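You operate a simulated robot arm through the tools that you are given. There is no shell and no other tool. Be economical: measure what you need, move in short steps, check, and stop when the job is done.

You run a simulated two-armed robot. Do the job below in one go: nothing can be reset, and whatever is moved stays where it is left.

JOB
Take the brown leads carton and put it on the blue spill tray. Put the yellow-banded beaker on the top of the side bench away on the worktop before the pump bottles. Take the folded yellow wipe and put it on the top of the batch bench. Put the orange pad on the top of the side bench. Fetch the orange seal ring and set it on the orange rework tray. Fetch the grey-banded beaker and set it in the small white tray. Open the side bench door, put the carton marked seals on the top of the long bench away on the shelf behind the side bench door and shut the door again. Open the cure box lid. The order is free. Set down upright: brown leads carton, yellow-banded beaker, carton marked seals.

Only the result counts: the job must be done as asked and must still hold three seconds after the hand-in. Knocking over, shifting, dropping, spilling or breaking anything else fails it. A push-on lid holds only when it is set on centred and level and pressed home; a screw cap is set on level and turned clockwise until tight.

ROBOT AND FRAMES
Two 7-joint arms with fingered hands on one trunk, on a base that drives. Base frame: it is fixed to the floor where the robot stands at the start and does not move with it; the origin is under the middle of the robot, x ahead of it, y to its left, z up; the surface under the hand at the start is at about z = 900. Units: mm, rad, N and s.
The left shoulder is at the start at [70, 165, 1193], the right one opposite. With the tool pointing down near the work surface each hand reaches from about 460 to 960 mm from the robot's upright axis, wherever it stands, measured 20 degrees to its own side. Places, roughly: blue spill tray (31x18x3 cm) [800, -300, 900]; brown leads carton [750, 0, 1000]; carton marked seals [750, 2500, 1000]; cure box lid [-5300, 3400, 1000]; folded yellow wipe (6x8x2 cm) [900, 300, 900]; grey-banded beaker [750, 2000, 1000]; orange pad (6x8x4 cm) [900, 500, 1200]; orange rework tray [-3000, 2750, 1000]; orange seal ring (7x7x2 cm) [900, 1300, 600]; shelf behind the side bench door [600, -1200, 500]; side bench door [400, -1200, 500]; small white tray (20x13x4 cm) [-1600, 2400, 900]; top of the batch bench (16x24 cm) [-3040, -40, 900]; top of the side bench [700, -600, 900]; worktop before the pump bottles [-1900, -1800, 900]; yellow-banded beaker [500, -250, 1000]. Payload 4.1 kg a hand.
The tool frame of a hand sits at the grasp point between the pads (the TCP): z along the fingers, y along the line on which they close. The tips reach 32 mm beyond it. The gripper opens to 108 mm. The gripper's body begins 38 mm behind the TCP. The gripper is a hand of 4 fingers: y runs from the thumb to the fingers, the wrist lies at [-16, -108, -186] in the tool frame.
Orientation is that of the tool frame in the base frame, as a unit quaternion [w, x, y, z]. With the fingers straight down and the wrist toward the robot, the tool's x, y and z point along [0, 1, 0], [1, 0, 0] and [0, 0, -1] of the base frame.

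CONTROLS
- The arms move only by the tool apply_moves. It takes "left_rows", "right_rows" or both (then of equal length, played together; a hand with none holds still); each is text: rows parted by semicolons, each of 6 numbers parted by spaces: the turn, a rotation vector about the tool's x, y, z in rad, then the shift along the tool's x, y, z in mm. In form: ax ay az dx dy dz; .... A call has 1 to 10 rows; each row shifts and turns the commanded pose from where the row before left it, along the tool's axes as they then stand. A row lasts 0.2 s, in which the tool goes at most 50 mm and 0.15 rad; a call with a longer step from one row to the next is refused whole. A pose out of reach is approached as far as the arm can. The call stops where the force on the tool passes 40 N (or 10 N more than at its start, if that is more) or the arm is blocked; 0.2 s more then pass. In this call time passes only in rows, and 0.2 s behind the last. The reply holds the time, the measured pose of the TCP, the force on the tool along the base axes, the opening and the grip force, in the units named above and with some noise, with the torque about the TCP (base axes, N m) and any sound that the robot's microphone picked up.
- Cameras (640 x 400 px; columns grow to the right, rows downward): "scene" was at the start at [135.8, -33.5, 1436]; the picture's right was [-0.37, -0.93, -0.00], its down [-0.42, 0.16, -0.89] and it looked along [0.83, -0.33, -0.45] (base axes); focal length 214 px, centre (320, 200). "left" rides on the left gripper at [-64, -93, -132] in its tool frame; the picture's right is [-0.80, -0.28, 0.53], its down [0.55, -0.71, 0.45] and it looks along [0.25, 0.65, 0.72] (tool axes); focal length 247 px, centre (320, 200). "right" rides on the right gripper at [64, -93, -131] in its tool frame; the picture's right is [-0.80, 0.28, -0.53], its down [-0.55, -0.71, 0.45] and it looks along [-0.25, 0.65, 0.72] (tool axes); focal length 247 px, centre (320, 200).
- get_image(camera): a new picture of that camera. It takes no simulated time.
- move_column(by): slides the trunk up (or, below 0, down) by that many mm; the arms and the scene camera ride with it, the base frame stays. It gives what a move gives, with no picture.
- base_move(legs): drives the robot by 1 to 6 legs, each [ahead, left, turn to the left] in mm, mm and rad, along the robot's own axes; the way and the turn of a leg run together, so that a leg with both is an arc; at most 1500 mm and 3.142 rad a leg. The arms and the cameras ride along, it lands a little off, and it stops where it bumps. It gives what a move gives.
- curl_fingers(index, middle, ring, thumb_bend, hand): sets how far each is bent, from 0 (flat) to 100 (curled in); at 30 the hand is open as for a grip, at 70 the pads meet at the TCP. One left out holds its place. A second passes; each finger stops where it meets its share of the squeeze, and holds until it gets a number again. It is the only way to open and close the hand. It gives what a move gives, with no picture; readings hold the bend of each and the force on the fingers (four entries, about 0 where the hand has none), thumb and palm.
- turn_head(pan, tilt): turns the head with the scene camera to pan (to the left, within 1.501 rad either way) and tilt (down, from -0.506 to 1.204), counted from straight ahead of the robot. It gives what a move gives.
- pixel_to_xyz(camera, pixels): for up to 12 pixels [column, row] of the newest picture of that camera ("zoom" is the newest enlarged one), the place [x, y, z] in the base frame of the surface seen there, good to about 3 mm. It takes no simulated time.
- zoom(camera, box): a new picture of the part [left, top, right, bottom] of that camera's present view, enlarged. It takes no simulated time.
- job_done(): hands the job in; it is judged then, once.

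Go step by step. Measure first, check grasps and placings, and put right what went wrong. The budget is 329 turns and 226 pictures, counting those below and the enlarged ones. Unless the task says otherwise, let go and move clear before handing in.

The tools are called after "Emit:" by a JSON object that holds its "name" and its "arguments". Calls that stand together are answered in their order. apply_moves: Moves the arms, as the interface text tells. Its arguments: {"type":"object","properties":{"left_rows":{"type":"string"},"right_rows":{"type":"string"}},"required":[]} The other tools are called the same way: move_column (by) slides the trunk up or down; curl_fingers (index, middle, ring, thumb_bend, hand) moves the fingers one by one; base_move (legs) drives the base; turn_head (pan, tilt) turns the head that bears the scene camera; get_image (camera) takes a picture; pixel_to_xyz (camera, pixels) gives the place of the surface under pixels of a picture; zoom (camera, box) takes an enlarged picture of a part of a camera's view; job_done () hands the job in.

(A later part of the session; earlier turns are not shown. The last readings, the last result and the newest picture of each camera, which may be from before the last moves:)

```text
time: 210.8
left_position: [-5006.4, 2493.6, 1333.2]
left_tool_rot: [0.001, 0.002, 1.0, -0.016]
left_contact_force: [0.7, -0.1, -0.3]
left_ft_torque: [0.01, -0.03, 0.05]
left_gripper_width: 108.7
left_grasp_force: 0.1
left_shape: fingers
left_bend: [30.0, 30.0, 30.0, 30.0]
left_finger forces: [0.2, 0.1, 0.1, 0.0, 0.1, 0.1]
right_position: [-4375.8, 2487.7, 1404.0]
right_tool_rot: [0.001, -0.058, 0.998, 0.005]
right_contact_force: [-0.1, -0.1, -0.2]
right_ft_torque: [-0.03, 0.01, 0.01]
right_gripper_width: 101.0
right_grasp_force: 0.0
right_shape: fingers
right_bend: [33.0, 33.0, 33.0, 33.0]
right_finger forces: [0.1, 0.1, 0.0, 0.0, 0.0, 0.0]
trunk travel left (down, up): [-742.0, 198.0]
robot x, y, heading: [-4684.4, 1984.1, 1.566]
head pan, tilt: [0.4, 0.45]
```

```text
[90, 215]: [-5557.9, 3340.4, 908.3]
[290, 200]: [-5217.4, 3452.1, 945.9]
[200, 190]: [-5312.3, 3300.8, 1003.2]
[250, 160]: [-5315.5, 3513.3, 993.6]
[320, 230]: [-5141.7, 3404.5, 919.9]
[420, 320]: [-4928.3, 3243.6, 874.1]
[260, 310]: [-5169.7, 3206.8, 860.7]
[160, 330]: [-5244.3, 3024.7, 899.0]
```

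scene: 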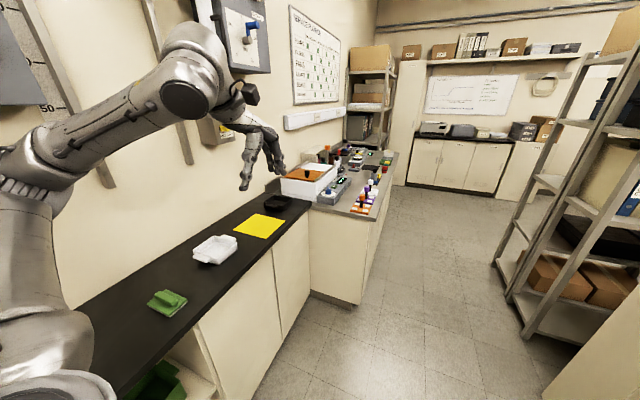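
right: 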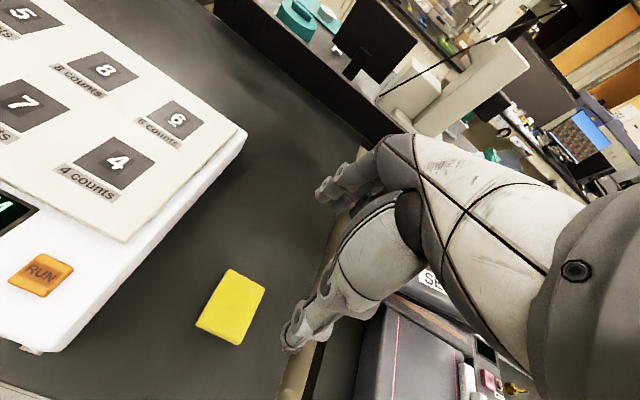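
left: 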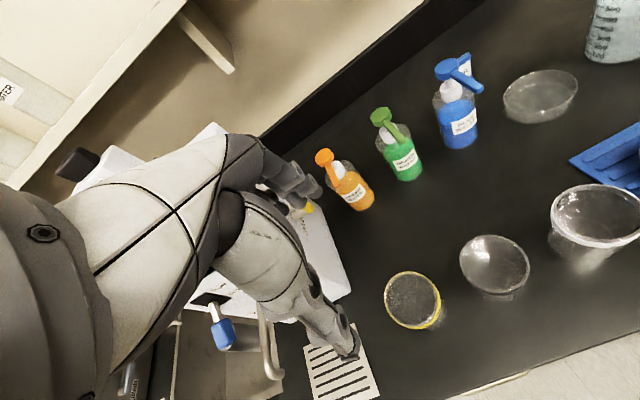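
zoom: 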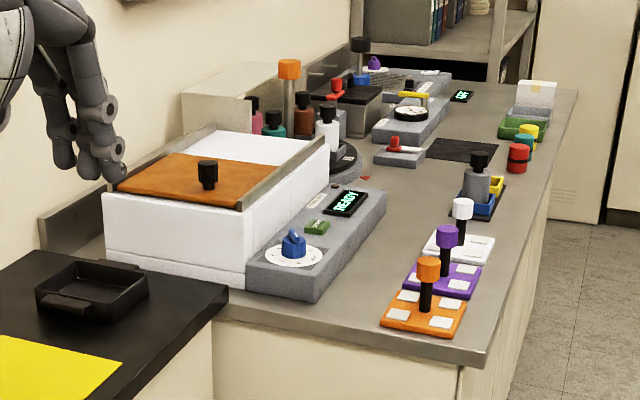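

The cure box has an orange panel with a black knob set in rails. I'll measure the rack on the right for clearance, drive closer and get a clear view of the lid.

Emit:
{"name": "pixel_to_xyz", "arguments": {"camera": "scene", "pixels": [[525, 330], [500, 260], [420, 180], [590, 200], [340, 280], [380, 190]]}}

Emit:
{"name": "base_move", "arguments": {"legs": [[650, -100, 0]]}}

Emit:
{"name": "turn_head", "arguments": {"pan": 0.9, "tilt": 0.5}}

Emit:
{"name": "get_image", "arguments": {"camera": "scene"}}

Emit:
{"name": "get_image", "arguments": {"camera": "left"}}

```text
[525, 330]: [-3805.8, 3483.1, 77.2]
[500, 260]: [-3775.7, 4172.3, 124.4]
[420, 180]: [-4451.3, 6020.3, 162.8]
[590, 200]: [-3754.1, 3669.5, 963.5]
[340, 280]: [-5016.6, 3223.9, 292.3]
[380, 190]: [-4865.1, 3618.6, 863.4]
```

```text
time: 214.4
left_position: [-4908.0, 3128.9, 1334.3]
left_tool_rot: [0.0, 0.0, 1.0, -0.016]
left_contact_force: [-0.3, -0.4, 0.0]
left_ft_torque: [0.01, -0.03, 0.0]
left_gripper_width: 108.6
left_grasp_force: 0.0
left_shape: fingers
left_bend: [30.0, 30.0, 30.0, 30.0]
left_finger forces: [0.0, 0.1, 0.0, 0.0, 0.1, 0.1]
right_position: [-4277.4, 3126.6, 1405.2]
right_tool_rot: [0.001, -0.062, 0.998, 0.006]
right_contact_force: [-0.3, -1.3, -0.1]
right_ft_torque: [0.0, 0.0, -0.01]
right_gripper_width: 100.6
right_grasp_force: 0.2
right_shape: fingers
right_bend: [33.0, 33.0, 33.0, 33.0]
right_finger forces: [0.1, 0.0, 0.0, 0.0, 0.0, 0.1]
trunk travel left (down, up): [-742.0, 198.0]
robot x, y, heading: [-4581.3, 2620.6, 1.568]
head pan, tilt: [0.4, 0.45]
```

```text
time: 215.4
left_position: [-4908.0, 3130.3, 1334.1]
left_tool_rot: [0.001, 0.0, 1.0, -0.016]
left_contact_force: [0.4, 0.7, -0.4]
left_ft_torque: [-0.01, 0.01, 0.01]
left_gripper_width: 108.6
left_grasp_force: 0.0
left_shape: fingers
left_bend: [30.0, 30.0, 30.0, 30.0]
left_finger forces: [0.0, 0.0, 0.1, 0.0, 0.1, 0.0]
right_position: [-4276.3, 3127.6, 1405.3]
right_tool_rot: [0.001, -0.06, 0.998, 0.005]
right_contact_force: [-0.1, -0.9, -0.5]
right_ft_torque: [0.01, 0.01, -0.01]
right_gripper_width: 100.8
right_grasp_force: 0.0
right_shape: fingers
right_bend: [33.0, 33.0, 33.0, 33.0]
right_finger forces: [0.0, 0.0, 0.0, 0.0, 0.0, 0.0]
trunk travel left (down, up): [-742.0, 198.0]
robot x, y, heading: [-4583.1, 2623.8, 1.567]
head pan, tilt: [0.901, 0.499]
```

```text
140 pictures are left
```

scene: 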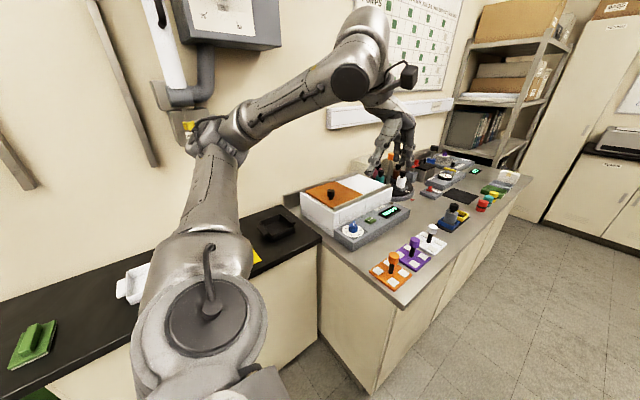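

```text
139 pictures are left
```

left: 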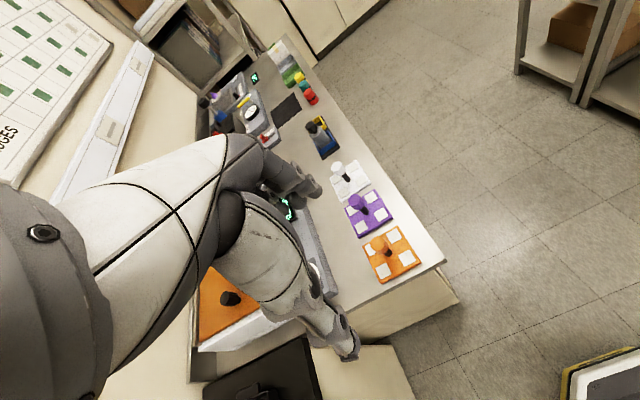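

Emit:
{"name": "zoom", "arguments": {"camera": "scene", "box": [280, 160, 420, 250]}}

Emit:
{"name": "pixel_to_xyz", "arguments": {"camera": "zoom", "pixels": [[110, 130], [255, 175], [120, 190], [270, 120], [450, 105], [225, 155], [230, 132], [400, 60], [290, 75], [260, 215], [180, 140], [350, 130]]}}

```text
4.44 times, centred on (350, 205) of scene
```

zoom: 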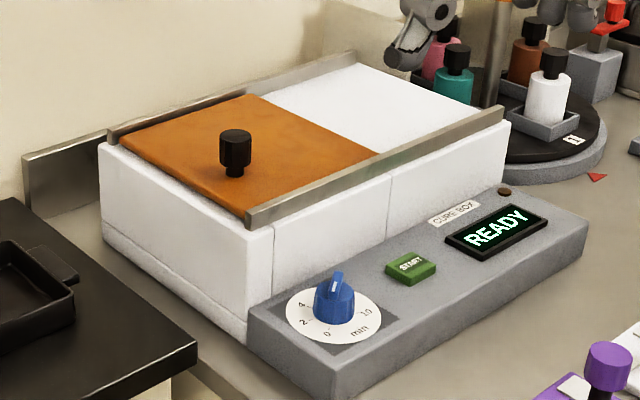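

```text
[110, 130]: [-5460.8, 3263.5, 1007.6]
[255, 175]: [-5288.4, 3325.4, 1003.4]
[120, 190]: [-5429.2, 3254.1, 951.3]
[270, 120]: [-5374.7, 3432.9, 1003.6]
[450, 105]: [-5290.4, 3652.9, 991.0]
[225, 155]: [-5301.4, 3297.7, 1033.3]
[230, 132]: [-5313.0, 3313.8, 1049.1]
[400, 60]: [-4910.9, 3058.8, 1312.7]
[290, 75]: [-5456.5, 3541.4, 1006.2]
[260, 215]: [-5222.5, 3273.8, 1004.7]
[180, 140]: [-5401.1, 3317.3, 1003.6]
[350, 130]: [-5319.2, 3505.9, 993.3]
```

It is a sliding lid: an orange plate in rails along y, free to slide toward +y over the lower white half, with its knob at (-5313,3312) and top at 1049. I'll place the robot in front and use the right arm.

Emit:
{"name": "base_move", "arguments": {"legs": [[670, -230, 0], [0, 0, 2.238]]}}

Emit:
{"name": "apply_moves", "arguments": {"right_rows": "0 0 0.15 0 0 0;0 0 0.15 0 0 0;0 0 0.15 0 0 0;0 0 0.15 0 0 0;0 0 0.15 0 0 0"}}

Emit:
{"name": "apply_moves", "arguments": {"right_rows": "0 0 0 -6 35 30;0 0 0 -6 35 30;0 0 0 -6 35 30;0 0 0 -6 35 30;0 0 0 -6 35 30;0 0 0 -6 35 30;0 0 0 -6 35 20"}}

Emit:
{"name": "get_image", "arguments": {"camera": "right"}}

```text
time: 224.5
left_position: [-4550.7, 2724.6, 1333.0]
left_tool_rot: [-0.014, 0.898, -0.44, 0.006]
left_contact_force: [0.3, -0.3, -0.2]
left_ft_torque: [-0.02, -0.02, -0.02]
left_gripper_width: 108.7
left_grasp_force: 0.0
left_shape: fingers
left_bend: [30.0, 30.0, 30.0, 30.0]
left_finger forces: [0.0, 0.0, 0.1, 0.0, 0.1, 0.1]
right_position: [-4934.7, 3225.6, 1405.0]
right_tool_rot: [0.004, 0.923, -0.384, -0.002]
right_contact_force: [-0.9, 0.5, -0.4]
right_ft_torque: [0.04, 0.0, 0.02]
right_gripper_width: 100.9
right_grasp_force: 0.1
right_shape: fingers
right_bend: [33.0, 33.0, 33.0, 33.0]
right_finger forces: [0.0, 0.1, 0.0, 0.1, 0.0, 0.1]
trunk travel left (down, up): [-742.0, 198.0]
robot x, y, heading: [-4345.6, 3290.1, -2.483]
head pan, tilt: [0.901, 0.499]
```

```text
time: 225.7
left_position: [-4550.9, 2723.9, 1332.6]
left_tool_rot: [-0.015, 0.898, -0.439, 0.006]
left_contact_force: [0.0, 0.0, -0.3]
left_ft_torque: [0.0, 0.0, 0.01]
left_gripper_width: 108.5
left_grasp_force: 0.0
left_shape: fingers
left_bend: [30.0, 30.0, 30.0, 30.0]
left_finger forces: [0.0, 0.1, 0.0, 0.0, 0.1, 0.0]
right_position: [-4935.6, 3224.9, 1405.5]
right_tool_rot: [0.005, 0.717, -0.697, -0.001]
right_contact_force: [0.5, 0.2, 0.1]
right_ft_torque: [0.03, -0.01, 0.03]
right_gripper_width: 100.8
right_grasp_force: 0.1
right_shape: fingers
right_bend: [33.0, 33.0, 33.0, 33.0]
right_finger forces: [0.0, 0.0, 0.1, 0.0, 0.0, 0.1]
trunk travel left (down, up): [-742.0, 198.0]
robot x, y, heading: [-4352.8, 3289.5, -2.481]
head pan, tilt: [0.901, 0.499]
```

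```text
time: 227.3
left_position: [-4553.1, 2723.3, 1331.9]
left_tool_rot: [-0.015, 0.898, -0.44, 0.007]
left_contact_force: [0.0, -0.5, -0.1]
left_ft_torque: [0.01, 0.0, -0.01]
left_gripper_width: 108.4
left_grasp_force: 0.0
left_shape: fingers
left_bend: [30.0, 30.0, 30.0, 30.0]
left_finger forces: [0.0, 0.0, 0.1, 0.1, 0.0, 0.1]
right_position: [-5187.2, 3256.9, 1203.2]
right_tool_rot: [0.004, 0.718, -0.696, -0.001]
right_contact_force: [-0.2, 0.6, -0.6]
right_ft_torque: [0.02, -0.03, 0.02]
right_gripper_width: 100.9
right_grasp_force: 0.1
right_shape: fingers
right_bend: [33.0, 33.0, 33.0, 33.0]
right_finger forces: [0.0, 0.0, 0.0, 0.0, 0.0, 0.1]
trunk travel left (down, up): [-742.0, 198.0]
robot x, y, heading: [-4349.6, 3293.9, -2.487]
head pan, tilt: [0.901, 0.499]
```

```text
137 pictures are left
```

right: 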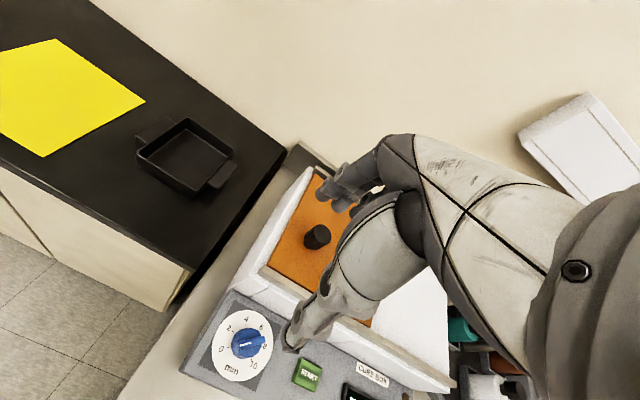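

Emit:
{"name": "pixel_to_xyz", "arguments": {"camera": "right", "pixels": [[322, 231], [312, 242], [318, 237], [275, 262], [318, 178], [395, 270]]}}

```text
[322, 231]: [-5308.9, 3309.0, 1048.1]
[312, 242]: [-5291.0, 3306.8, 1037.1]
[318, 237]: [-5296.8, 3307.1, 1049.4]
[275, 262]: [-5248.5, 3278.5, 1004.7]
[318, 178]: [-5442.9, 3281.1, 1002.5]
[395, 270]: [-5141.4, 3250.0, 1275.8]
```

Emit:
{"name": "apply_moves", "arguments": {"right_rows": "0 0 0 -18 39 0;0 0 0 -18 39 0;0 0 0 -18 39 0"}}

Emit:
{"name": "get_image", "arguments": {"camera": "right"}}

```text
time: 228.1
left_position: [-4551.1, 2724.3, 1334.7]
left_tool_rot: [-0.014, 0.898, -0.44, 0.006]
left_contact_force: [-0.2, 0.7, 0.0]
left_ft_torque: [0.01, 0.04, 0.04]
left_gripper_width: 108.5
left_grasp_force: 0.0
left_shape: fingers
left_bend: [30.0, 30.0, 30.0, 30.0]
left_finger forces: [0.0, 0.0, 0.0, 0.0, 0.0, 0.0]
right_position: [-5294.7, 3313.3, 1208.3]
right_tool_rot: [0.005, 0.718, -0.696, -0.001]
right_contact_force: [0.6, 0.7, -0.4]
right_ft_torque: [-0.01, 0.02, 0.02]
right_gripper_width: 100.7
right_grasp_force: 0.1
right_shape: fingers
right_bend: [33.0, 33.0, 33.0, 33.0]
right_finger forces: [0.0, 0.1, 0.0, 0.0, 0.1, 0.1]
right hand out of reach, approached as far as the arm can: row 3
trunk travel left (down, up): [-742.0, 198.0]
robot x, y, heading: [-4348.3, 3291.2, -2.483]
head pan, tilt: [0.901, 0.499]
```

```text
136 pictures are left
```

right: 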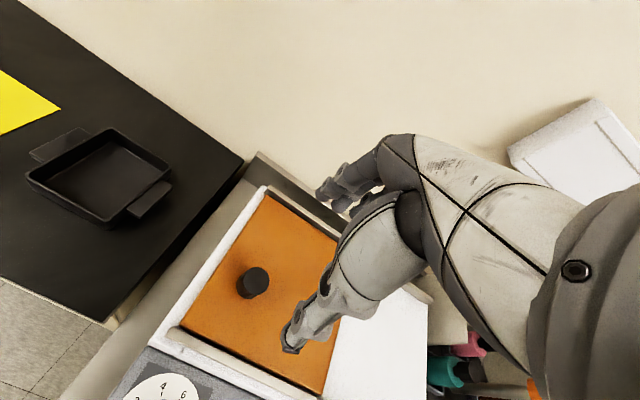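

Emit:
{"name": "base_move", "arguments": {"legs": [[63, -49, 0]]}}

Emit:
{"name": "apply_moves", "arguments": {"right_rows": "0 0 0 2 -34 0;0 0 0 2 -33 0"}}

Emit:
{"name": "get_image", "arguments": {"camera": "right"}}

```text
time: 229.2
left_position: [-4628.8, 2724.3, 1334.0]
left_tool_rot: [-0.015, 0.898, -0.439, 0.005]
left_contact_force: [-0.2, -0.2, -0.3]
left_ft_torque: [0.0, 0.01, -0.02]
left_gripper_width: 108.5
left_grasp_force: 0.1
left_shape: fingers
left_bend: [30.0, 30.0, 30.0, 30.0]
left_finger forces: [0.0, 0.0, 0.0, 0.0, 0.0, 0.0]
right_position: [-5372.4, 3311.9, 1211.5]
right_tool_rot: [0.006, 0.719, -0.695, -0.002]
right_contact_force: [-0.4, 0.4, 0.0]
right_ft_torque: [-0.02, 0.04, -0.03]
right_gripper_width: 101.0
right_grasp_force: 0.0
right_shape: fingers
right_bend: [33.0, 33.0, 33.0, 33.0]
right_finger forces: [0.1, 0.0, 0.1, 0.0, 0.0, 0.0]
trunk travel left (down, up): [-742.0, 198.0]
robot x, y, heading: [-4430.2, 3290.2, -2.479]
head pan, tilt: [0.901, 0.499]
```

```text
time: 229.8
left_position: [-4627.0, 2724.6, 1333.7]
left_tool_rot: [-0.014, 0.898, -0.439, 0.005]
left_contact_force: [0.1, 0.5, 0.8]
left_ft_torque: [0.02, -0.02, 0.02]
left_gripper_width: 108.5
left_grasp_force: 0.1
left_shape: fingers
left_bend: [30.0, 30.0, 30.0, 30.0]
left_finger forces: [0.0, 0.1, 0.0, 0.1, 0.0, 0.1]
right_position: [-5304.0, 3310.9, 1209.0]
right_tool_rot: [0.005, 0.719, -0.695, -0.003]
right_contact_force: [0.9, 0.9, -0.4]
right_ft_torque: [0.0, -0.01, -0.02]
right_gripper_width: 100.9
right_grasp_force: 0.0
right_shape: fingers
right_bend: [33.0, 33.0, 33.0, 33.0]
right_finger forces: [0.0, 0.1, 0.0, 0.1, 0.0, 0.1]
trunk travel left (down, up): [-742.0, 198.0]
robot x, y, heading: [-4426.1, 3290.2, -2.488]
head pan, tilt: [0.901, 0.499]
```

```text
135 pictures are left
```

right: 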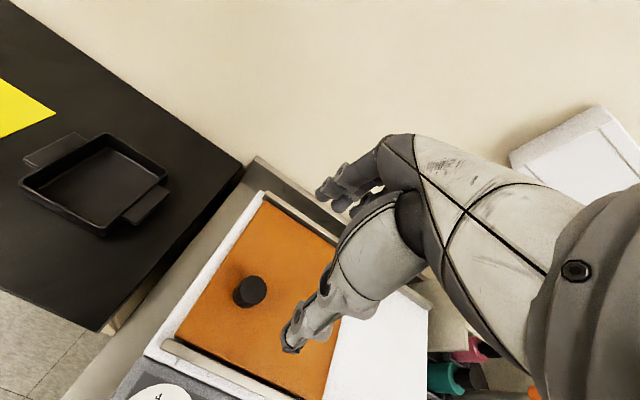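

Aligned over the knob. Lower to TCP 1044 and close.

Emit:
{"name": "move_column", "arguments": {"by": -164}}

Emit:
{"name": "curl_fingers", "arguments": {"hand": "right", "index": 70, "middle": 70, "ring": 70, "thumb_bend": 65}}

Emit:
{"name": "get_image", "arguments": {"camera": "right"}}

```text
time: 231.7
left_position: [-4629.7, 2724.4, 1170.7]
left_tool_rot: [-0.015, 0.898, -0.44, 0.005]
left_contact_force: [0.4, 0.1, -0.6]
left_ft_torque: [-0.02, 0.02, -0.02]
left_gripper_width: 108.6
left_grasp_force: 0.1
left_shape: fingers
left_bend: [30.0, 30.0, 30.0, 30.0]
left_finger forces: [0.0, 0.0, 0.0, 0.0, 0.0, 0.0]
right_position: [-5307.4, 3311.6, 1044.0]
right_tool_rot: [0.005, 0.718, -0.696, -0.002]
right_contact_force: [0.0, 0.3, -0.6]
right_ft_torque: [0.04, -0.03, 0.0]
right_gripper_width: 100.9
right_grasp_force: 0.1
right_shape: fingers
right_bend: [33.0, 33.0, 33.0, 33.0]
right_finger forces: [0.0, 0.0, 0.0, 0.0, 0.0, 0.0]
trunk travel left (down, up): [-578.0, 362.0]
robot x, y, heading: [-4429.9, 3292.4, -2.481]
head pan, tilt: [0.901, 0.499]
```

```text
time: 232.7
left_position: [-4629.8, 2725.8, 1169.2]
left_tool_rot: [-0.014, 0.898, -0.439, 0.006]
left_contact_force: [-0.4, 0.2, 0.4]
left_ft_torque: [-0.04, 0.0, 0.02]
left_gripper_width: 108.7
left_grasp_force: 0.0
left_shape: fingers
left_bend: [30.0, 30.0, 30.0, 30.0]
left_finger forces: [0.1, 0.0, 0.0, 0.1, 0.0, 0.0]
right_position: [-5307.1, 3311.1, 1043.8]
right_tool_rot: [0.006, 0.719, -0.695, -0.002]
right_contact_force: [-4.0, -0.4, 1.1]
right_ft_torque: [0.0, 0.11, 0.03]
right_gripper_width: 26.6
right_grasp_force: 7.8
right_shape: fingers
right_bend: [64.0, 64.0, 70.0, 59.0]
right_finger forces: [3.9, 6.0, 0.0, 0.0, 6.0, 0.0]
trunk travel left (down, up): [-578.0, 362.0]
robot x, y, heading: [-4431.9, 3290.6, -2.484]
head pan, tilt: [0.901, 0.499]
```

```text
134 pictures are left
```

right: 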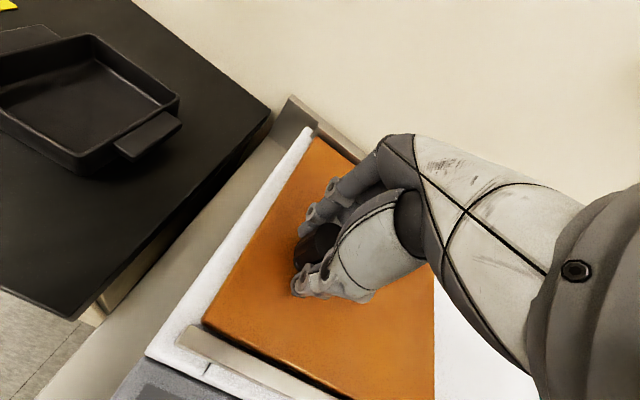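

Knob gripped. Slide toward +y (tool -x) in small steps.

Emit:
{"name": "apply_moves", "arguments": {"right_rows": "0 0 0 -15 0.5 0;0 0 0 -15 0.5 0;0 0 0 -15 0.5 0;0 0 0 -15 0.5 0"}}

Emit:
{"name": "get_image", "arguments": {"camera": "right"}}

```text
time: 233.7
left_position: [-4627.6, 2725.6, 1169.3]
left_tool_rot: [-0.014, 0.898, -0.44, 0.005]
left_contact_force: [0.5, 0.5, 0.2]
left_ft_torque: [-0.02, 0.02, -0.01]
left_gripper_width: 108.7
left_grasp_force: 0.0
left_shape: fingers
left_bend: [30.0, 30.0, 30.0, 30.0]
left_finger forces: [0.0, 0.1, 0.1, 0.1, 0.1, 0.1]
right_position: [-5309.9, 3371.1, 1043.7]
right_tool_rot: [0.006, 0.719, -0.695, -0.002]
right_contact_force: [3.1, -1.3, -0.6]
right_ft_torque: [-0.01, -0.1, 0.02]
right_gripper_width: 26.8
right_grasp_force: 7.7
right_shape: fingers
right_bend: [66.0, 66.0, 70.0, 58.0]
right_finger forces: [2.7, 4.0, 0.1, 0.0, 8.5, 0.0]
trunk travel left (down, up): [-578.0, 362.0]
robot x, y, heading: [-4428.5, 3290.5, -2.488]
head pan, tilt: [0.901, 0.499]
```

```text
133 pictures are left
```

right: 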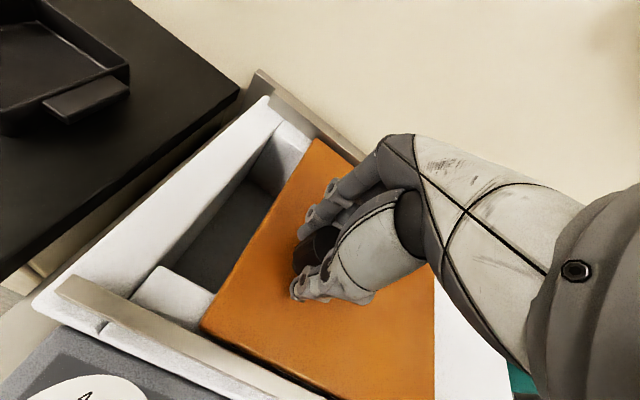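

It slides open. I'll continue until it stops.

Emit:
{"name": "apply_moves", "arguments": {"right_rows": "0 0 0 -15 -0.5 0;0 0 0 -15 -0.5 0;0 0 0 -15 0 0;0 0 0 -15 0 0;0 0 0 -15 0 0;0 0 0 -15 0 0;0 0 0 -15 0 0;0 0 0 -15 0 0"}}

Emit:
{"name": "get_image", "arguments": {"camera": "right"}}

```text
time: 235.5
left_position: [-4629.3, 2725.4, 1170.4]
left_tool_rot: [-0.014, 0.898, -0.44, 0.006]
left_contact_force: [0.5, 1.2, 0.6]
left_ft_torque: [0.01, -0.02, 0.01]
left_gripper_width: 108.6
left_grasp_force: 0.2
left_shape: fingers
left_bend: [30.0, 30.0, 30.0, 30.0]
left_finger forces: [0.0, 0.0, 0.0, 0.0, 0.0, 0.0]
right_position: [-5313.1, 3490.6, 1044.7]
right_tool_rot: [0.006, 0.719, -0.695, -0.001]
right_contact_force: [8.6, -1.2, -2.4]
right_ft_torque: [-0.04, -0.18, -0.03]
right_gripper_width: 27.4
right_grasp_force: 7.5
right_shape: fingers
right_bend: [68.0, 68.0, 70.0, 56.0]
right_finger forces: [1.5, 1.9, 0.1, 0.0, 11.0, 0.0]
trunk travel left (down, up): [-578.0, 362.0]
robot x, y, heading: [-4427.1, 3290.6, -2.481]
head pan, tilt: [0.901, 0.499]
```

```text
132 pictures are left
```

right: 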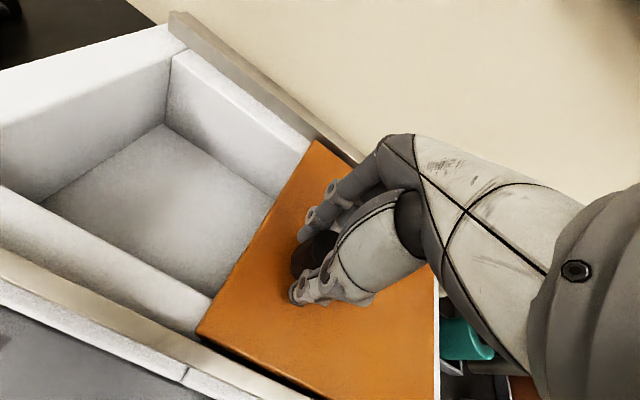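

Mostly open (180 mm). I'll relieve the sideways drift and go on to the stop.

Emit:
{"name": "apply_moves", "arguments": {"right_rows": "0 0 0 -10 -5 0;0 0 0 -10 0 0;0 0 0 -8 0 0;0 0 0 -8 0 0;0 0 0 -8 0 0"}}

Emit:
{"name": "get_image", "arguments": {"camera": "right"}}

```text
time: 236.7
left_position: [-4628.5, 2724.8, 1170.0]
left_tool_rot: [-0.015, 0.898, -0.44, 0.005]
left_contact_force: [-0.1, -0.6, 0.2]
left_ft_torque: [-0.02, -0.03, 0.02]
left_gripper_width: 108.4
left_grasp_force: 0.1
left_shape: fingers
left_bend: [30.0, 30.0, 30.0, 30.0]
left_finger forces: [0.0, 0.0, 0.1, 0.0, 0.1, 0.1]
right_position: [-5310.8, 3535.4, 1042.6]
right_tool_rot: [0.005, 0.719, -0.695, -0.002]
right_contact_force: [0.1, 0.3, -0.6]
right_ft_torque: [0.0, 0.02, 0.0]
right_gripper_width: 9.9
right_grasp_force: 0.0
right_shape: fingers
right_bend: [70.0, 70.0, 70.0, 65.0]
right_finger forces: [0.1, 0.0, 0.0, 0.0, 0.1, 0.0]
trunk travel left (down, up): [-578.0, 362.0]
robot x, y, heading: [-4425.7, 3292.3, -2.485]
head pan, tilt: [0.901, 0.499]
```

```text
131 pictures are left
```

right: 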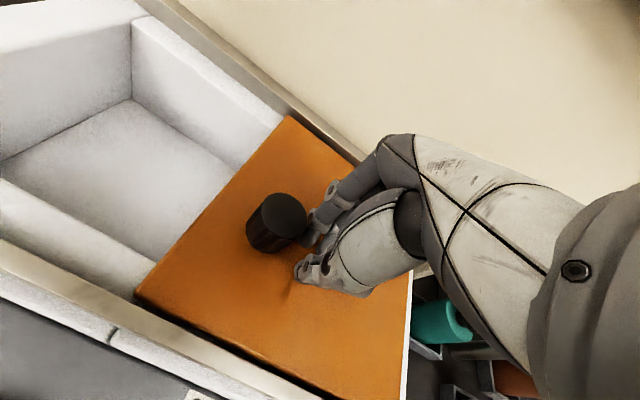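

The fingers slipped past the knob, so the lid hit its end stop. I'll open, rise and inspect.

Emit:
{"name": "move_column", "arguments": {"by": 200}}

Emit:
{"name": "turn_head", "arguments": {"pan": -0.5, "tilt": 0.5}}

Emit:
{"name": "get_image", "arguments": {"camera": "right"}}

Emit:
{"name": "pixel_to_xyz", "arguments": {"camera": "right", "pixels": [[240, 285], [250, 260], [220, 240], [300, 340], [200, 300]]}}

```text
time: 238.8
left_position: [-4630.9, 2724.7, 1369.7]
left_tool_rot: [-0.015, 0.898, -0.439, 0.006]
left_contact_force: [-0.6, -0.8, -0.6]
left_ft_torque: [0.02, -0.02, 0.04]
left_gripper_width: 108.5
left_grasp_force: 0.0
left_shape: fingers
left_bend: [30.0, 30.0, 30.0, 30.0]
left_finger forces: [0.1, 0.0, 0.1, 0.0, 0.0, 0.1]
right_position: [-5309.8, 3534.8, 1242.7]
right_tool_rot: [0.006, 0.719, -0.695, -0.002]
right_contact_force: [0.3, 0.3, 0.4]
right_ft_torque: [0.03, 0.02, 0.02]
right_gripper_width: 10.0
right_grasp_force: 0.1
right_shape: fingers
right_bend: [70.0, 70.0, 70.0, 65.0]
right_finger forces: [0.1, 0.0, 0.1, 0.1, 0.0, 0.0]
trunk travel left (down, up): [-778.0, 162.0]
robot x, y, heading: [-4424.6, 3289.3, -2.481]
head pan, tilt: [0.901, 0.499]
```

```text
time: 240.4
left_position: [-4629.0, 2725.4, 1369.7]
left_tool_rot: [-0.014, 0.898, -0.44, 0.007]
left_contact_force: [0.1, 0.0, 0.4]
left_ft_torque: [0.04, -0.01, -0.01]
left_gripper_width: 108.4
left_grasp_force: 0.1
left_shape: fingers
left_bend: [30.0, 30.0, 30.0, 30.0]
left_finger forces: [0.1, 0.0, 0.0, 0.0, 0.0, 0.0]
right_position: [-5311.2, 3535.9, 1243.3]
right_tool_rot: [0.006, 0.718, -0.696, -0.002]
right_contact_force: [-0.5, -0.5, -0.4]
right_ft_torque: [0.0, 0.02, 0.0]
right_gripper_width: 9.7
right_grasp_force: 0.1
right_shape: fingers
right_bend: [70.0, 70.0, 70.0, 65.0]
right_finger forces: [0.0, 0.0, 0.0, 0.0, 0.0, 0.0]
trunk travel left (down, up): [-778.0, 162.0]
robot x, y, heading: [-4430.6, 3288.8, -2.487]
head pan, tilt: [-0.499, 0.499]
```

```text
130 pictures are left
```

right: 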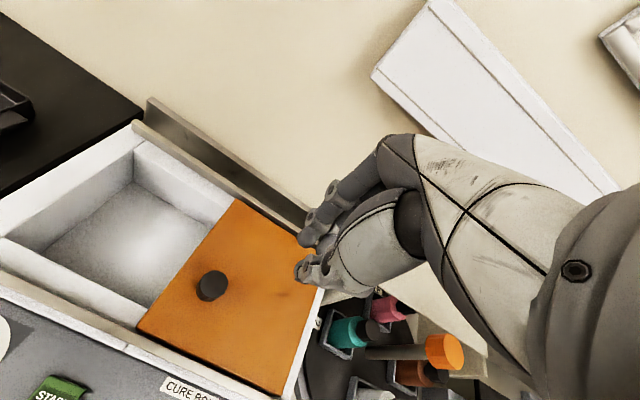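

```text
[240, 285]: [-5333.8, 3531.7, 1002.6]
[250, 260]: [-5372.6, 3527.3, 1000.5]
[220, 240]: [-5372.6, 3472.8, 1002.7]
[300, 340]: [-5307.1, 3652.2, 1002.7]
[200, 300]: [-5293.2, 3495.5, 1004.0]
```

The lid is fully open, with its far edge at the rail end (y≈3655) and the cavity exposed. Now I'll tuck the right arm and head east for the other items.

Emit:
{"name": "apply_moves", "arguments": {"right_rows": "0 0 0 12 -35 -20;0 0 0 12 -35 -20;0 0 0 12 -35 -20;0 0 0 12 -35 -20;0 0 0 12 -35 -20;0 0 0 12 -35 -20;0 0 0 12 -35 -20;0 0 0 12 -35 -20"}}

Emit:
{"name": "apply_moves", "arguments": {"right_rows": "0 0 -0.15 0 0 0;0 0 -0.15 0 0 0;0 0 -0.15 0 0 0;0 0 -0.15 0 0 0;0 0 -0.15 0 0 0;0 0 0 20 -20 0;0 0 0 20 -20 0"}}

Emit:
{"name": "curl_fingers", "arguments": {"hand": "right", "index": 30, "middle": 30, "ring": 30, "thumb_bend": 30}}

```text
time: 242.2
left_position: [-4626.1, 2724.3, 1370.9]
left_tool_rot: [-0.014, 0.898, -0.439, 0.005]
left_contact_force: [0.4, -0.2, 0.2]
left_ft_torque: [0.01, -0.01, 0.01]
left_gripper_width: 108.4
left_grasp_force: 0.0
left_shape: fingers
left_bend: [30.0, 30.0, 30.0, 30.0]
left_finger forces: [0.0, 0.1, 0.0, 0.1, 0.1, 0.1]
right_position: [-5025.1, 3447.5, 1401.0]
right_tool_rot: [0.006, 0.718, -0.696, -0.002]
right_contact_force: [-0.3, -0.6, 0.5]
right_ft_torque: [-0.02, 0.01, -0.03]
right_gripper_width: 9.6
right_grasp_force: 0.1
right_shape: fingers
right_bend: [70.0, 70.0, 70.0, 65.0]
right_finger forces: [0.1, 0.0, 0.0, 0.1, 0.1, 0.0]
trunk travel left (down, up): [-778.0, 162.0]
robot x, y, heading: [-4432.1, 3291.6, -2.487]
head pan, tilt: [-0.499, 0.499]
```

```text
time: 243.8
left_position: [-4627.5, 2724.8, 1371.0]
left_tool_rot: [-0.015, 0.898, -0.44, 0.005]
left_contact_force: [-0.4, -0.7, 0.1]
left_ft_torque: [-0.02, 0.02, -0.02]
left_gripper_width: 108.7
left_grasp_force: 0.1
left_shape: fingers
left_bend: [30.0, 30.0, 30.0, 30.0]
left_finger forces: [0.0, 0.0, 0.1, 0.1, 0.0, 0.0]
right_position: [-4968.8, 3448.8, 1400.9]
right_tool_rot: [0.005, 0.924, -0.383, -0.004]
right_contact_force: [0.0, 0.7, 0.5]
right_ft_torque: [-0.01, 0.02, 0.01]
right_gripper_width: 9.6
right_grasp_force: 0.1
right_shape: fingers
right_bend: [70.0, 70.0, 70.0, 65.0]
right_finger forces: [0.0, 0.0, 0.1, 0.1, 0.1, 0.0]
trunk travel left (down, up): [-778.0, 162.0]
robot x, y, heading: [-4428.8, 3290.8, -2.48]
head pan, tilt: [-0.499, 0.499]
```

```text
time: 244.8
left_position: [-4630.0, 2726.7, 1370.9]
left_tool_rot: [-0.014, 0.898, -0.44, 0.006]
left_contact_force: [-0.7, -0.3, -0.2]
left_ft_torque: [0.0, 0.04, -0.02]
left_gripper_width: 108.6
left_grasp_force: 0.0
left_shape: fingers
left_bend: [30.0, 30.0, 30.0, 30.0]
left_finger forces: [0.0, 0.0, 0.0, 0.0, 0.1, 0.1]
right_position: [-4969.5, 3449.3, 1400.0]
right_tool_rot: [0.005, 0.923, -0.384, -0.004]
right_contact_force: [-1.1, 0.4, 0.1]
right_ft_torque: [0.03, 0.0, -0.01]
right_gripper_width: 108.2
right_grasp_force: 0.0
right_shape: fingers
right_bend: [30.0, 30.0, 30.0, 30.0]
right_finger forces: [0.0, 0.1, 0.0, 0.0, 0.0, 0.0]
trunk travel left (down, up): [-778.0, 162.0]
robot x, y, heading: [-4429.8, 3291.3, -2.485]
head pan, tilt: [-0.499, 0.499]
```

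Emit:
{"name": "base_move", "arguments": {"legs": [[488, 634, 0], [0, 0, 2.0]]}}

Emit:
{"name": "turn_head", "arguments": {"pan": 0.4, "tilt": 0.4}}

Emit:
{"name": "get_image", "arguments": {"camera": "scene"}}

Emit:
{"name": "pixel_to_xyz", "arguments": {"camera": "scene", "pixels": [[320, 350], [320, 280], [320, 230], [200, 300], [450, 300], [250, 200], [400, 200], [100, 250], [550, 250], [320, 180], [150, 200], [480, 220]]}}

```text
time: 253.8
left_position: [-3817.3, 2536.6, 1370.1]
left_tool_rot: [-0.013, 0.856, 0.516, -0.009]
left_contact_force: [0.0, -0.5, 0.2]
left_ft_torque: [0.0, 0.01, -0.04]
left_gripper_width: 108.5
left_grasp_force: 0.1
left_shape: fingers
left_bend: [30.0, 30.0, 30.0, 30.0]
left_finger forces: [0.0, 0.0, 0.0, 0.1, 0.0, 0.0]
right_position: [-4336.8, 1927.2, 1399.2]
right_tool_rot: [0.005, 0.823, 0.568, 0.001]
right_contact_force: [1.0, -0.4, 1.0]
right_ft_torque: [-0.05, 0.02, 0.01]
right_gripper_width: 108.4
right_grasp_force: 0.1
right_shape: fingers
right_bend: [30.0, 30.0, 30.0, 30.0]
right_finger forces: [0.0, 0.0, 0.0, 0.0, 0.0, 0.0]
trunk travel left (down, up): [-778.0, 162.0]
robot x, y, heading: [-4413.9, 2486.4, -0.487]
head pan, tilt: [-0.499, 0.499]
```

```text
time: 255.0
left_position: [-3819.0, 2535.9, 1369.9]
left_tool_rot: [-0.012, 0.856, 0.517, -0.009]
left_contact_force: [-0.5, 0.3, -0.5]
left_ft_torque: [0.03, -0.02, 0.02]
left_gripper_width: 108.5
left_grasp_force: 0.0
left_shape: fingers
left_bend: [30.0, 30.0, 30.0, 30.0]
left_finger forces: [0.0, 0.0, 0.0, 0.0, 0.1, 0.1]
right_position: [-4337.3, 1926.4, 1399.4]
right_tool_rot: [0.006, 0.823, 0.568, 0.001]
right_contact_force: [0.2, -0.6, -0.5]
right_ft_torque: [-0.01, -0.06, 0.02]
right_gripper_width: 108.2
right_grasp_force: 0.1
right_shape: fingers
right_bend: [30.0, 30.0, 30.0, 30.0]
right_finger forces: [0.0, 0.0, 0.0, 0.0, 0.0, 0.0]
trunk travel left (down, up): [-778.0, 162.0]
robot x, y, heading: [-4417.1, 2485.4, -0.491]
head pan, tilt: [0.4, 0.4]
```

```text
129 pictures are left
```

scene: 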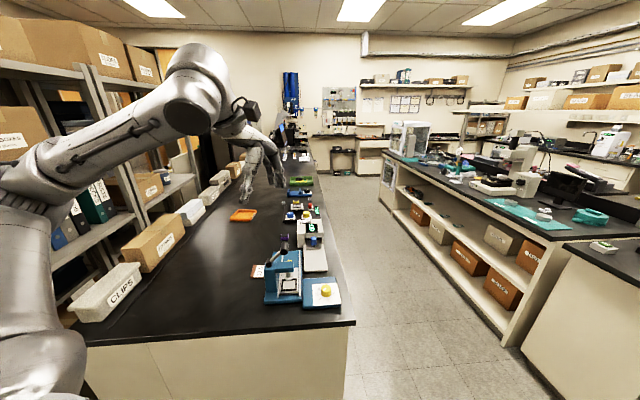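

```text
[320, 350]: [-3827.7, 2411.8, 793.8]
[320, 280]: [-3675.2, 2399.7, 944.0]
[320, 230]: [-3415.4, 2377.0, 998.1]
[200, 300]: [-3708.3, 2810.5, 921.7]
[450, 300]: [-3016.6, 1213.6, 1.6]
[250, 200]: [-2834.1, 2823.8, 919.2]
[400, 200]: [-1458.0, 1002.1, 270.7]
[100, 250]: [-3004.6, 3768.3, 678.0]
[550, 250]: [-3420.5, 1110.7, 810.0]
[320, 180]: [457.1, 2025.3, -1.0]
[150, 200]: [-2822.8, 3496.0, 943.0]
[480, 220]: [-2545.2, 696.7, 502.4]
```

The orange rework tray is visible at (242,215) on the north bench. The aisle between island and bench (y 1110–2330) is clear, so I'll drive along y≈1720 eastward.

Emit:
{"name": "base_move", "arguments": {"legs": [[361, -676, 0], [0, 0, 0.49], [1450, 0, 0], [1450, 0, 0], [900, 0, 0]]}}

Emit:
{"name": "turn_head", "arguments": {"pan": 0.0, "tilt": 0.45}}

Emit:
{"name": "get_image", "arguments": {"camera": "scene"}}

```text
time: 275.1
left_position: [-951.2, 2009.9, 1367.7]
left_tool_rot: [0.0, 0.716, 0.698, -0.017]
left_contact_force: [-0.3, -0.2, -0.7]
left_ft_torque: [0.02, 0.03, 0.01]
left_gripper_width: 108.5
left_grasp_force: 0.0
left_shape: fingers
left_bend: [30.0, 30.0, 30.0, 30.0]
left_finger forces: [0.0, 0.1, 0.0, 0.0, 0.1, 0.0]
right_position: [-1146.1, 1233.8, 1410.6]
right_tool_rot: [0.011, 0.673, 0.74, 0.0]
right_contact_force: [-0.4, -0.5, 0.1]
right_ft_torque: [0.0, -0.01, 0.01]
right_gripper_width: 108.4
right_grasp_force: 0.0
right_shape: fingers
right_bend: [30.0, 30.0, 30.0, 30.0]
right_finger forces: [0.1, 0.0, 0.0, 0.0, 0.0, 0.0]
trunk travel left (down, up): [-778.0, 162.0]
robot x, y, heading: [-1455.3, 1673.3, -0.028]
head pan, tilt: [0.4, 0.4]
stopped in leg 5: the robot was blocked; the commanded pose is now the measured one
```

```text
time: 276.0
left_position: [-953.6, 2010.3, 1365.9]
left_tool_rot: [0.001, 0.715, 0.699, -0.016]
left_contact_force: [0.7, -0.3, 1.3]
left_ft_torque: [0.01, 0.0, 0.01]
left_gripper_width: 108.5
left_grasp_force: 0.1
left_shape: fingers
left_bend: [30.0, 30.0, 30.0, 30.0]
left_finger forces: [0.1, 0.0, 0.1, 0.0, 0.1, 0.0]
right_position: [-1147.6, 1233.2, 1411.0]
right_tool_rot: [0.012, 0.672, 0.741, -0.001]
right_contact_force: [-0.2, 0.5, -0.1]
right_ft_torque: [-0.02, 0.02, -0.01]
right_gripper_width: 108.2
right_grasp_force: 0.1
right_shape: fingers
right_bend: [30.0, 30.0, 30.0, 30.0]
right_finger forces: [0.0, 0.1, 0.0, 0.0, 0.0, 0.1]
trunk travel left (down, up): [-778.0, 162.0]
robot x, y, heading: [-1453.9, 1672.5, -0.024]
head pan, tilt: [0.0, 0.45]
```

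```text
128 pictures are left
```

scene: 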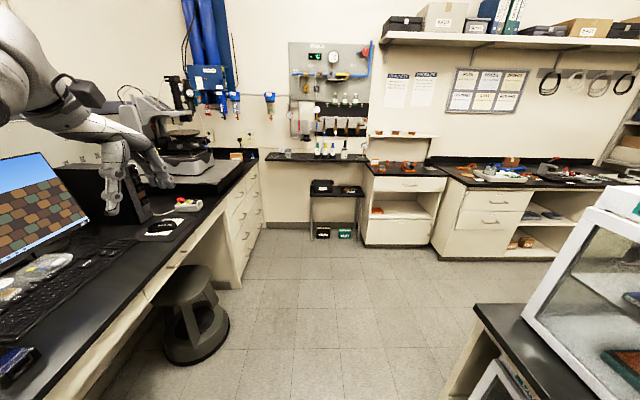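

The right elbow touched the glass hood on the island. I'll back up a little, tuck the right hand further inward and look at the hood.

Emit:
{"name": "base_move", "arguments": {"legs": [[-80, 30, 0]]}}

Emit:
{"name": "turn_head", "arguments": {"pan": -0.7, "tilt": 0.5}}

Emit:
{"name": "get_image", "arguments": {"camera": "scene"}}

Emit:
{"name": "pixel_to_xyz", "arguments": {"camera": "scene", "pixels": [[300, 200], [250, 250], [200, 300], [320, 150], [400, 200], [270, 300]]}}

```text
time: 277.1
left_position: [-1015.1, 2008.5, 1370.4]
left_tool_rot: [-0.014, 0.715, 0.699, -0.012]
left_contact_force: [0.9, 0.0, -0.4]
left_ft_torque: [0.07, 0.05, 0.05]
left_gripper_width: 108.3
left_grasp_force: 0.0
left_shape: fingers
left_bend: [30.0, 30.0, 30.0, 30.0]
left_finger forces: [0.1, 0.0, 0.1, 0.0, 0.0, 0.0]
right_position: [-1207.5, 1229.9, 1394.7]
right_tool_rot: [-0.001, 0.671, 0.742, 0.006]
right_contact_force: [-0.4, -1.0, -0.7]
right_ft_torque: [0.1, 0.0, 0.05]
right_gripper_width: 108.5
right_grasp_force: 0.1
right_shape: fingers
right_bend: [30.0, 30.0, 30.0, 30.0]
right_finger forces: [0.1, 0.0, 0.0, 0.1, 0.0, 0.1]
trunk travel left (down, up): [-778.0, 162.0]
robot x, y, heading: [-1532.5, 1702.4, -0.023]
head pan, tilt: [0.0, 0.45]
```

```text
time: 278.1
left_position: [-1017.7, 2014.6, 1369.4]
left_tool_rot: [-0.011, 0.715, 0.699, -0.012]
left_contact_force: [0.1, -0.2, -0.3]
left_ft_torque: [-0.01, 0.0, -0.01]
left_gripper_width: 108.5
left_grasp_force: 0.1
left_shape: fingers
left_bend: [30.0, 30.0, 30.0, 30.0]
left_finger forces: [0.1, 0.1, 0.1, 0.1, 0.0, 0.1]
right_position: [-1209.6, 1237.6, 1397.0]
right_tool_rot: [0.001, 0.671, 0.741, 0.004]
right_contact_force: [0.7, 0.3, 0.0]
right_ft_torque: [0.0, 0.05, 0.01]
right_gripper_width: 108.3
right_grasp_force: 0.0
right_shape: fingers
right_bend: [30.0, 30.0, 30.0, 30.0]
right_finger forces: [0.1, 0.0, 0.0, 0.1, 0.0, 0.0]
trunk travel left (down, up): [-778.0, 162.0]
robot x, y, heading: [-1531.0, 1701.2, -0.027]
head pan, tilt: [-0.7, 0.499]
```

```text
127 pictures are left
```

scene: 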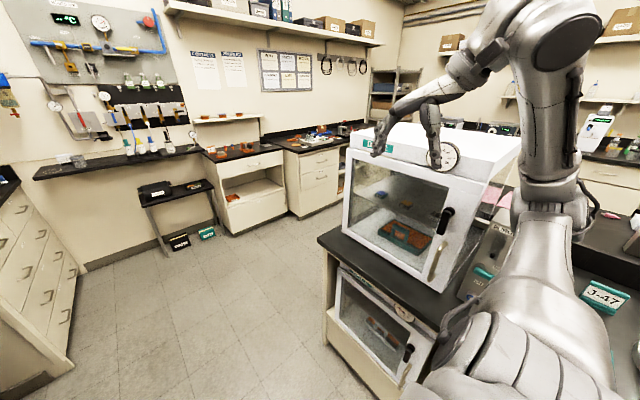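

```text
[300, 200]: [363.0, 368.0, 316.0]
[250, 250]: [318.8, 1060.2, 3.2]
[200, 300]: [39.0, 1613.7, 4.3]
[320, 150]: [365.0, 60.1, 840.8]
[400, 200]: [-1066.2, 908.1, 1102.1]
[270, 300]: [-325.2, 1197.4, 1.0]
```

I need to know what stopped the base. I'll look down around it.

Emit:
{"name": "turn_head", "arguments": {"pan": 0.5, "tilt": 0.9}}

Emit:
{"name": "get_image", "arguments": {"camera": "scene"}}

Emit:
{"name": "turn_head", "arguments": {"pan": -0.5, "tilt": 0.9}}

Emit:
{"name": "get_image", "arguments": {"camera": "scene"}}

```text
time: 279.5
left_position: [-1019.8, 2013.8, 1370.4]
left_tool_rot: [-0.011, 0.715, 0.699, -0.011]
left_contact_force: [0.0, 0.1, -0.8]
left_ft_torque: [0.0, -0.02, -0.01]
left_gripper_width: 108.6
left_grasp_force: 0.0
left_shape: fingers
left_bend: [30.0, 30.0, 30.0, 30.0]
left_finger forces: [0.1, 0.0, 0.1, 0.1, 0.1, 0.1]
right_position: [-1212.7, 1237.7, 1396.3]
right_tool_rot: [0.001, 0.671, 0.742, 0.006]
right_contact_force: [-0.2, -1.0, 0.0]
right_ft_torque: [0.02, 0.0, -0.02]
right_gripper_width: 108.0
right_grasp_force: 0.0
right_shape: fingers
right_bend: [30.0, 30.0, 30.0, 30.0]
right_finger forces: [0.1, 0.0, 0.0, 0.0, 0.0, 0.1]
trunk travel left (down, up): [-778.0, 162.0]
robot x, y, heading: [-1529.0, 1702.1, -0.027]
head pan, tilt: [0.499, 0.901]
```

```text
126 pictures are left
```

scene: 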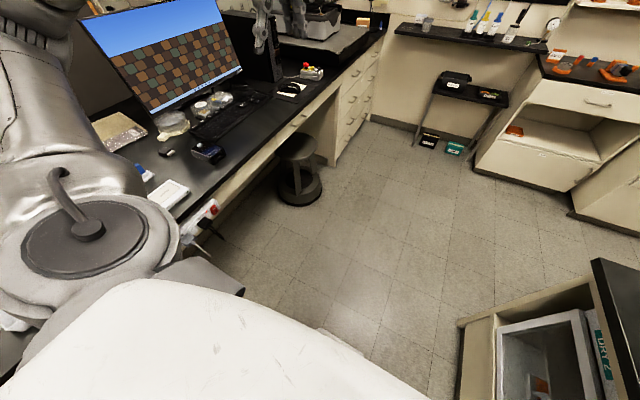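

```text
time: 280.8
left_position: [-1019.3, 2014.5, 1369.7]
left_tool_rot: [-0.01, 0.715, 0.699, -0.011]
left_contact_force: [-0.4, -0.2, -0.7]
left_ft_torque: [0.03, 0.02, 0.04]
left_gripper_width: 108.7
left_grasp_force: 0.1
left_shape: fingers
left_bend: [30.0, 30.0, 30.0, 30.0]
left_finger forces: [0.0, 0.0, 0.0, 0.0, 0.0, 0.0]
right_position: [-1211.7, 1236.7, 1397.7]
right_tool_rot: [0.001, 0.671, 0.742, 0.005]
right_contact_force: [0.1, -0.2, -0.8]
right_ft_torque: [0.02, -0.01, 0.0]
right_gripper_width: 108.5
right_grasp_force: 0.0
right_shape: fingers
right_bend: [30.0, 30.0, 30.0, 30.0]
right_finger forces: [0.0, 0.0, 0.1, 0.0, 0.1, 0.0]
trunk travel left (down, up): [-778.0, 162.0]
robot x, y, heading: [-1532.1, 1705.5, -0.026]
head pan, tilt: [-0.499, 0.901]
```

```text
125 pictures are left
```

scene: 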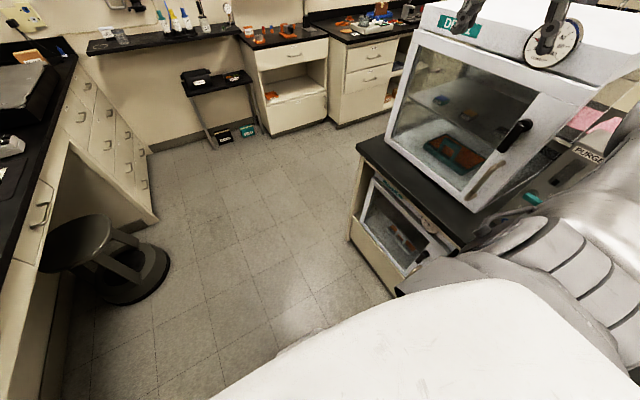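

Emit:
{"name": "pixel_to_xyz", "arguments": {"camera": "scene", "pixels": [[355, 230], [395, 285], [350, 165], [480, 205], [385, 150], [20, 290], [130, 280], [460, 270], [540, 215], [620, 130]]}}

Emit:
{"name": "turn_head", "arguments": {"pan": 0.9, "tilt": 0.9}}

Emit:
{"name": "get_image", "arguments": {"camera": "scene"}}

Emit:
{"name": "pixel_to_xyz", "arguments": {"camera": "scene", "pixels": [[400, 180], [330, 230], [250, 280], [450, 150], [360, 200], [300, 180], [200, 100], [100, 200]]}}

```text
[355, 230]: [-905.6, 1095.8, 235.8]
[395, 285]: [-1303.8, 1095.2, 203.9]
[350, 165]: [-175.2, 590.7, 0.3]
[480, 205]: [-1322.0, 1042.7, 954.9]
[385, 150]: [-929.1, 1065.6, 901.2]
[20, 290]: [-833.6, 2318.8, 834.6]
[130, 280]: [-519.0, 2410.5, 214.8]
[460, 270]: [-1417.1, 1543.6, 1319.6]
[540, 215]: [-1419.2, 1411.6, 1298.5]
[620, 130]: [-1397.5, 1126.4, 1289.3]
```

```text
time: 282.3
left_position: [-1019.0, 2013.3, 1369.1]
left_tool_rot: [-0.01, 0.715, 0.699, -0.011]
left_contact_force: [0.5, 0.5, 0.8]
left_ft_torque: [-0.01, 0.0, 0.0]
left_gripper_width: 108.7
left_grasp_force: 0.0
left_shape: fingers
left_bend: [30.0, 30.0, 30.0, 30.0]
left_finger forces: [0.0, 0.1, 0.0, 0.1, 0.0, 0.1]
right_position: [-1212.3, 1237.2, 1397.7]
right_tool_rot: [0.001, 0.671, 0.741, 0.006]
right_contact_force: [-0.3, 0.6, -0.7]
right_ft_torque: [0.01, 0.01, 0.02]
right_gripper_width: 108.2
right_grasp_force: 0.1
right_shape: fingers
right_bend: [30.0, 30.0, 30.0, 30.0]
right_finger forces: [0.1, 0.0, 0.0, 0.0, 0.1, 0.1]
trunk travel left (down, up): [-778.0, 162.0]
robot x, y, heading: [-1537.0, 1701.6, -0.028]
head pan, tilt: [0.901, 0.901]
```

```text
124 pictures are left
```

scene: 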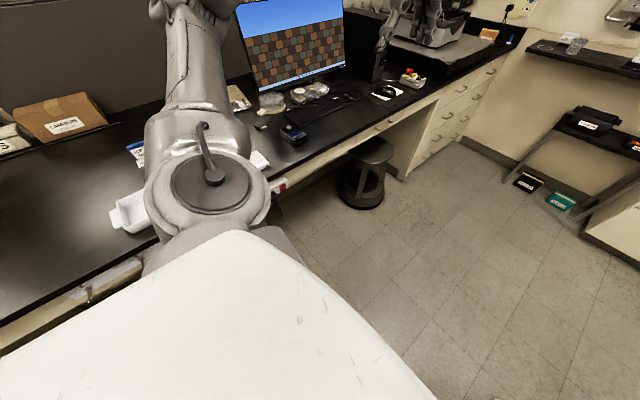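

```text
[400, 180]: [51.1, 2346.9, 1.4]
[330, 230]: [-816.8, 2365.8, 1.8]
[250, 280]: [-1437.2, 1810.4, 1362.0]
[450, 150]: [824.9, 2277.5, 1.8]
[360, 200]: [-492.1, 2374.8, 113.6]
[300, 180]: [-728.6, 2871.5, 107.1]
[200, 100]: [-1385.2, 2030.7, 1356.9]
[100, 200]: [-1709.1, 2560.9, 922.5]
```

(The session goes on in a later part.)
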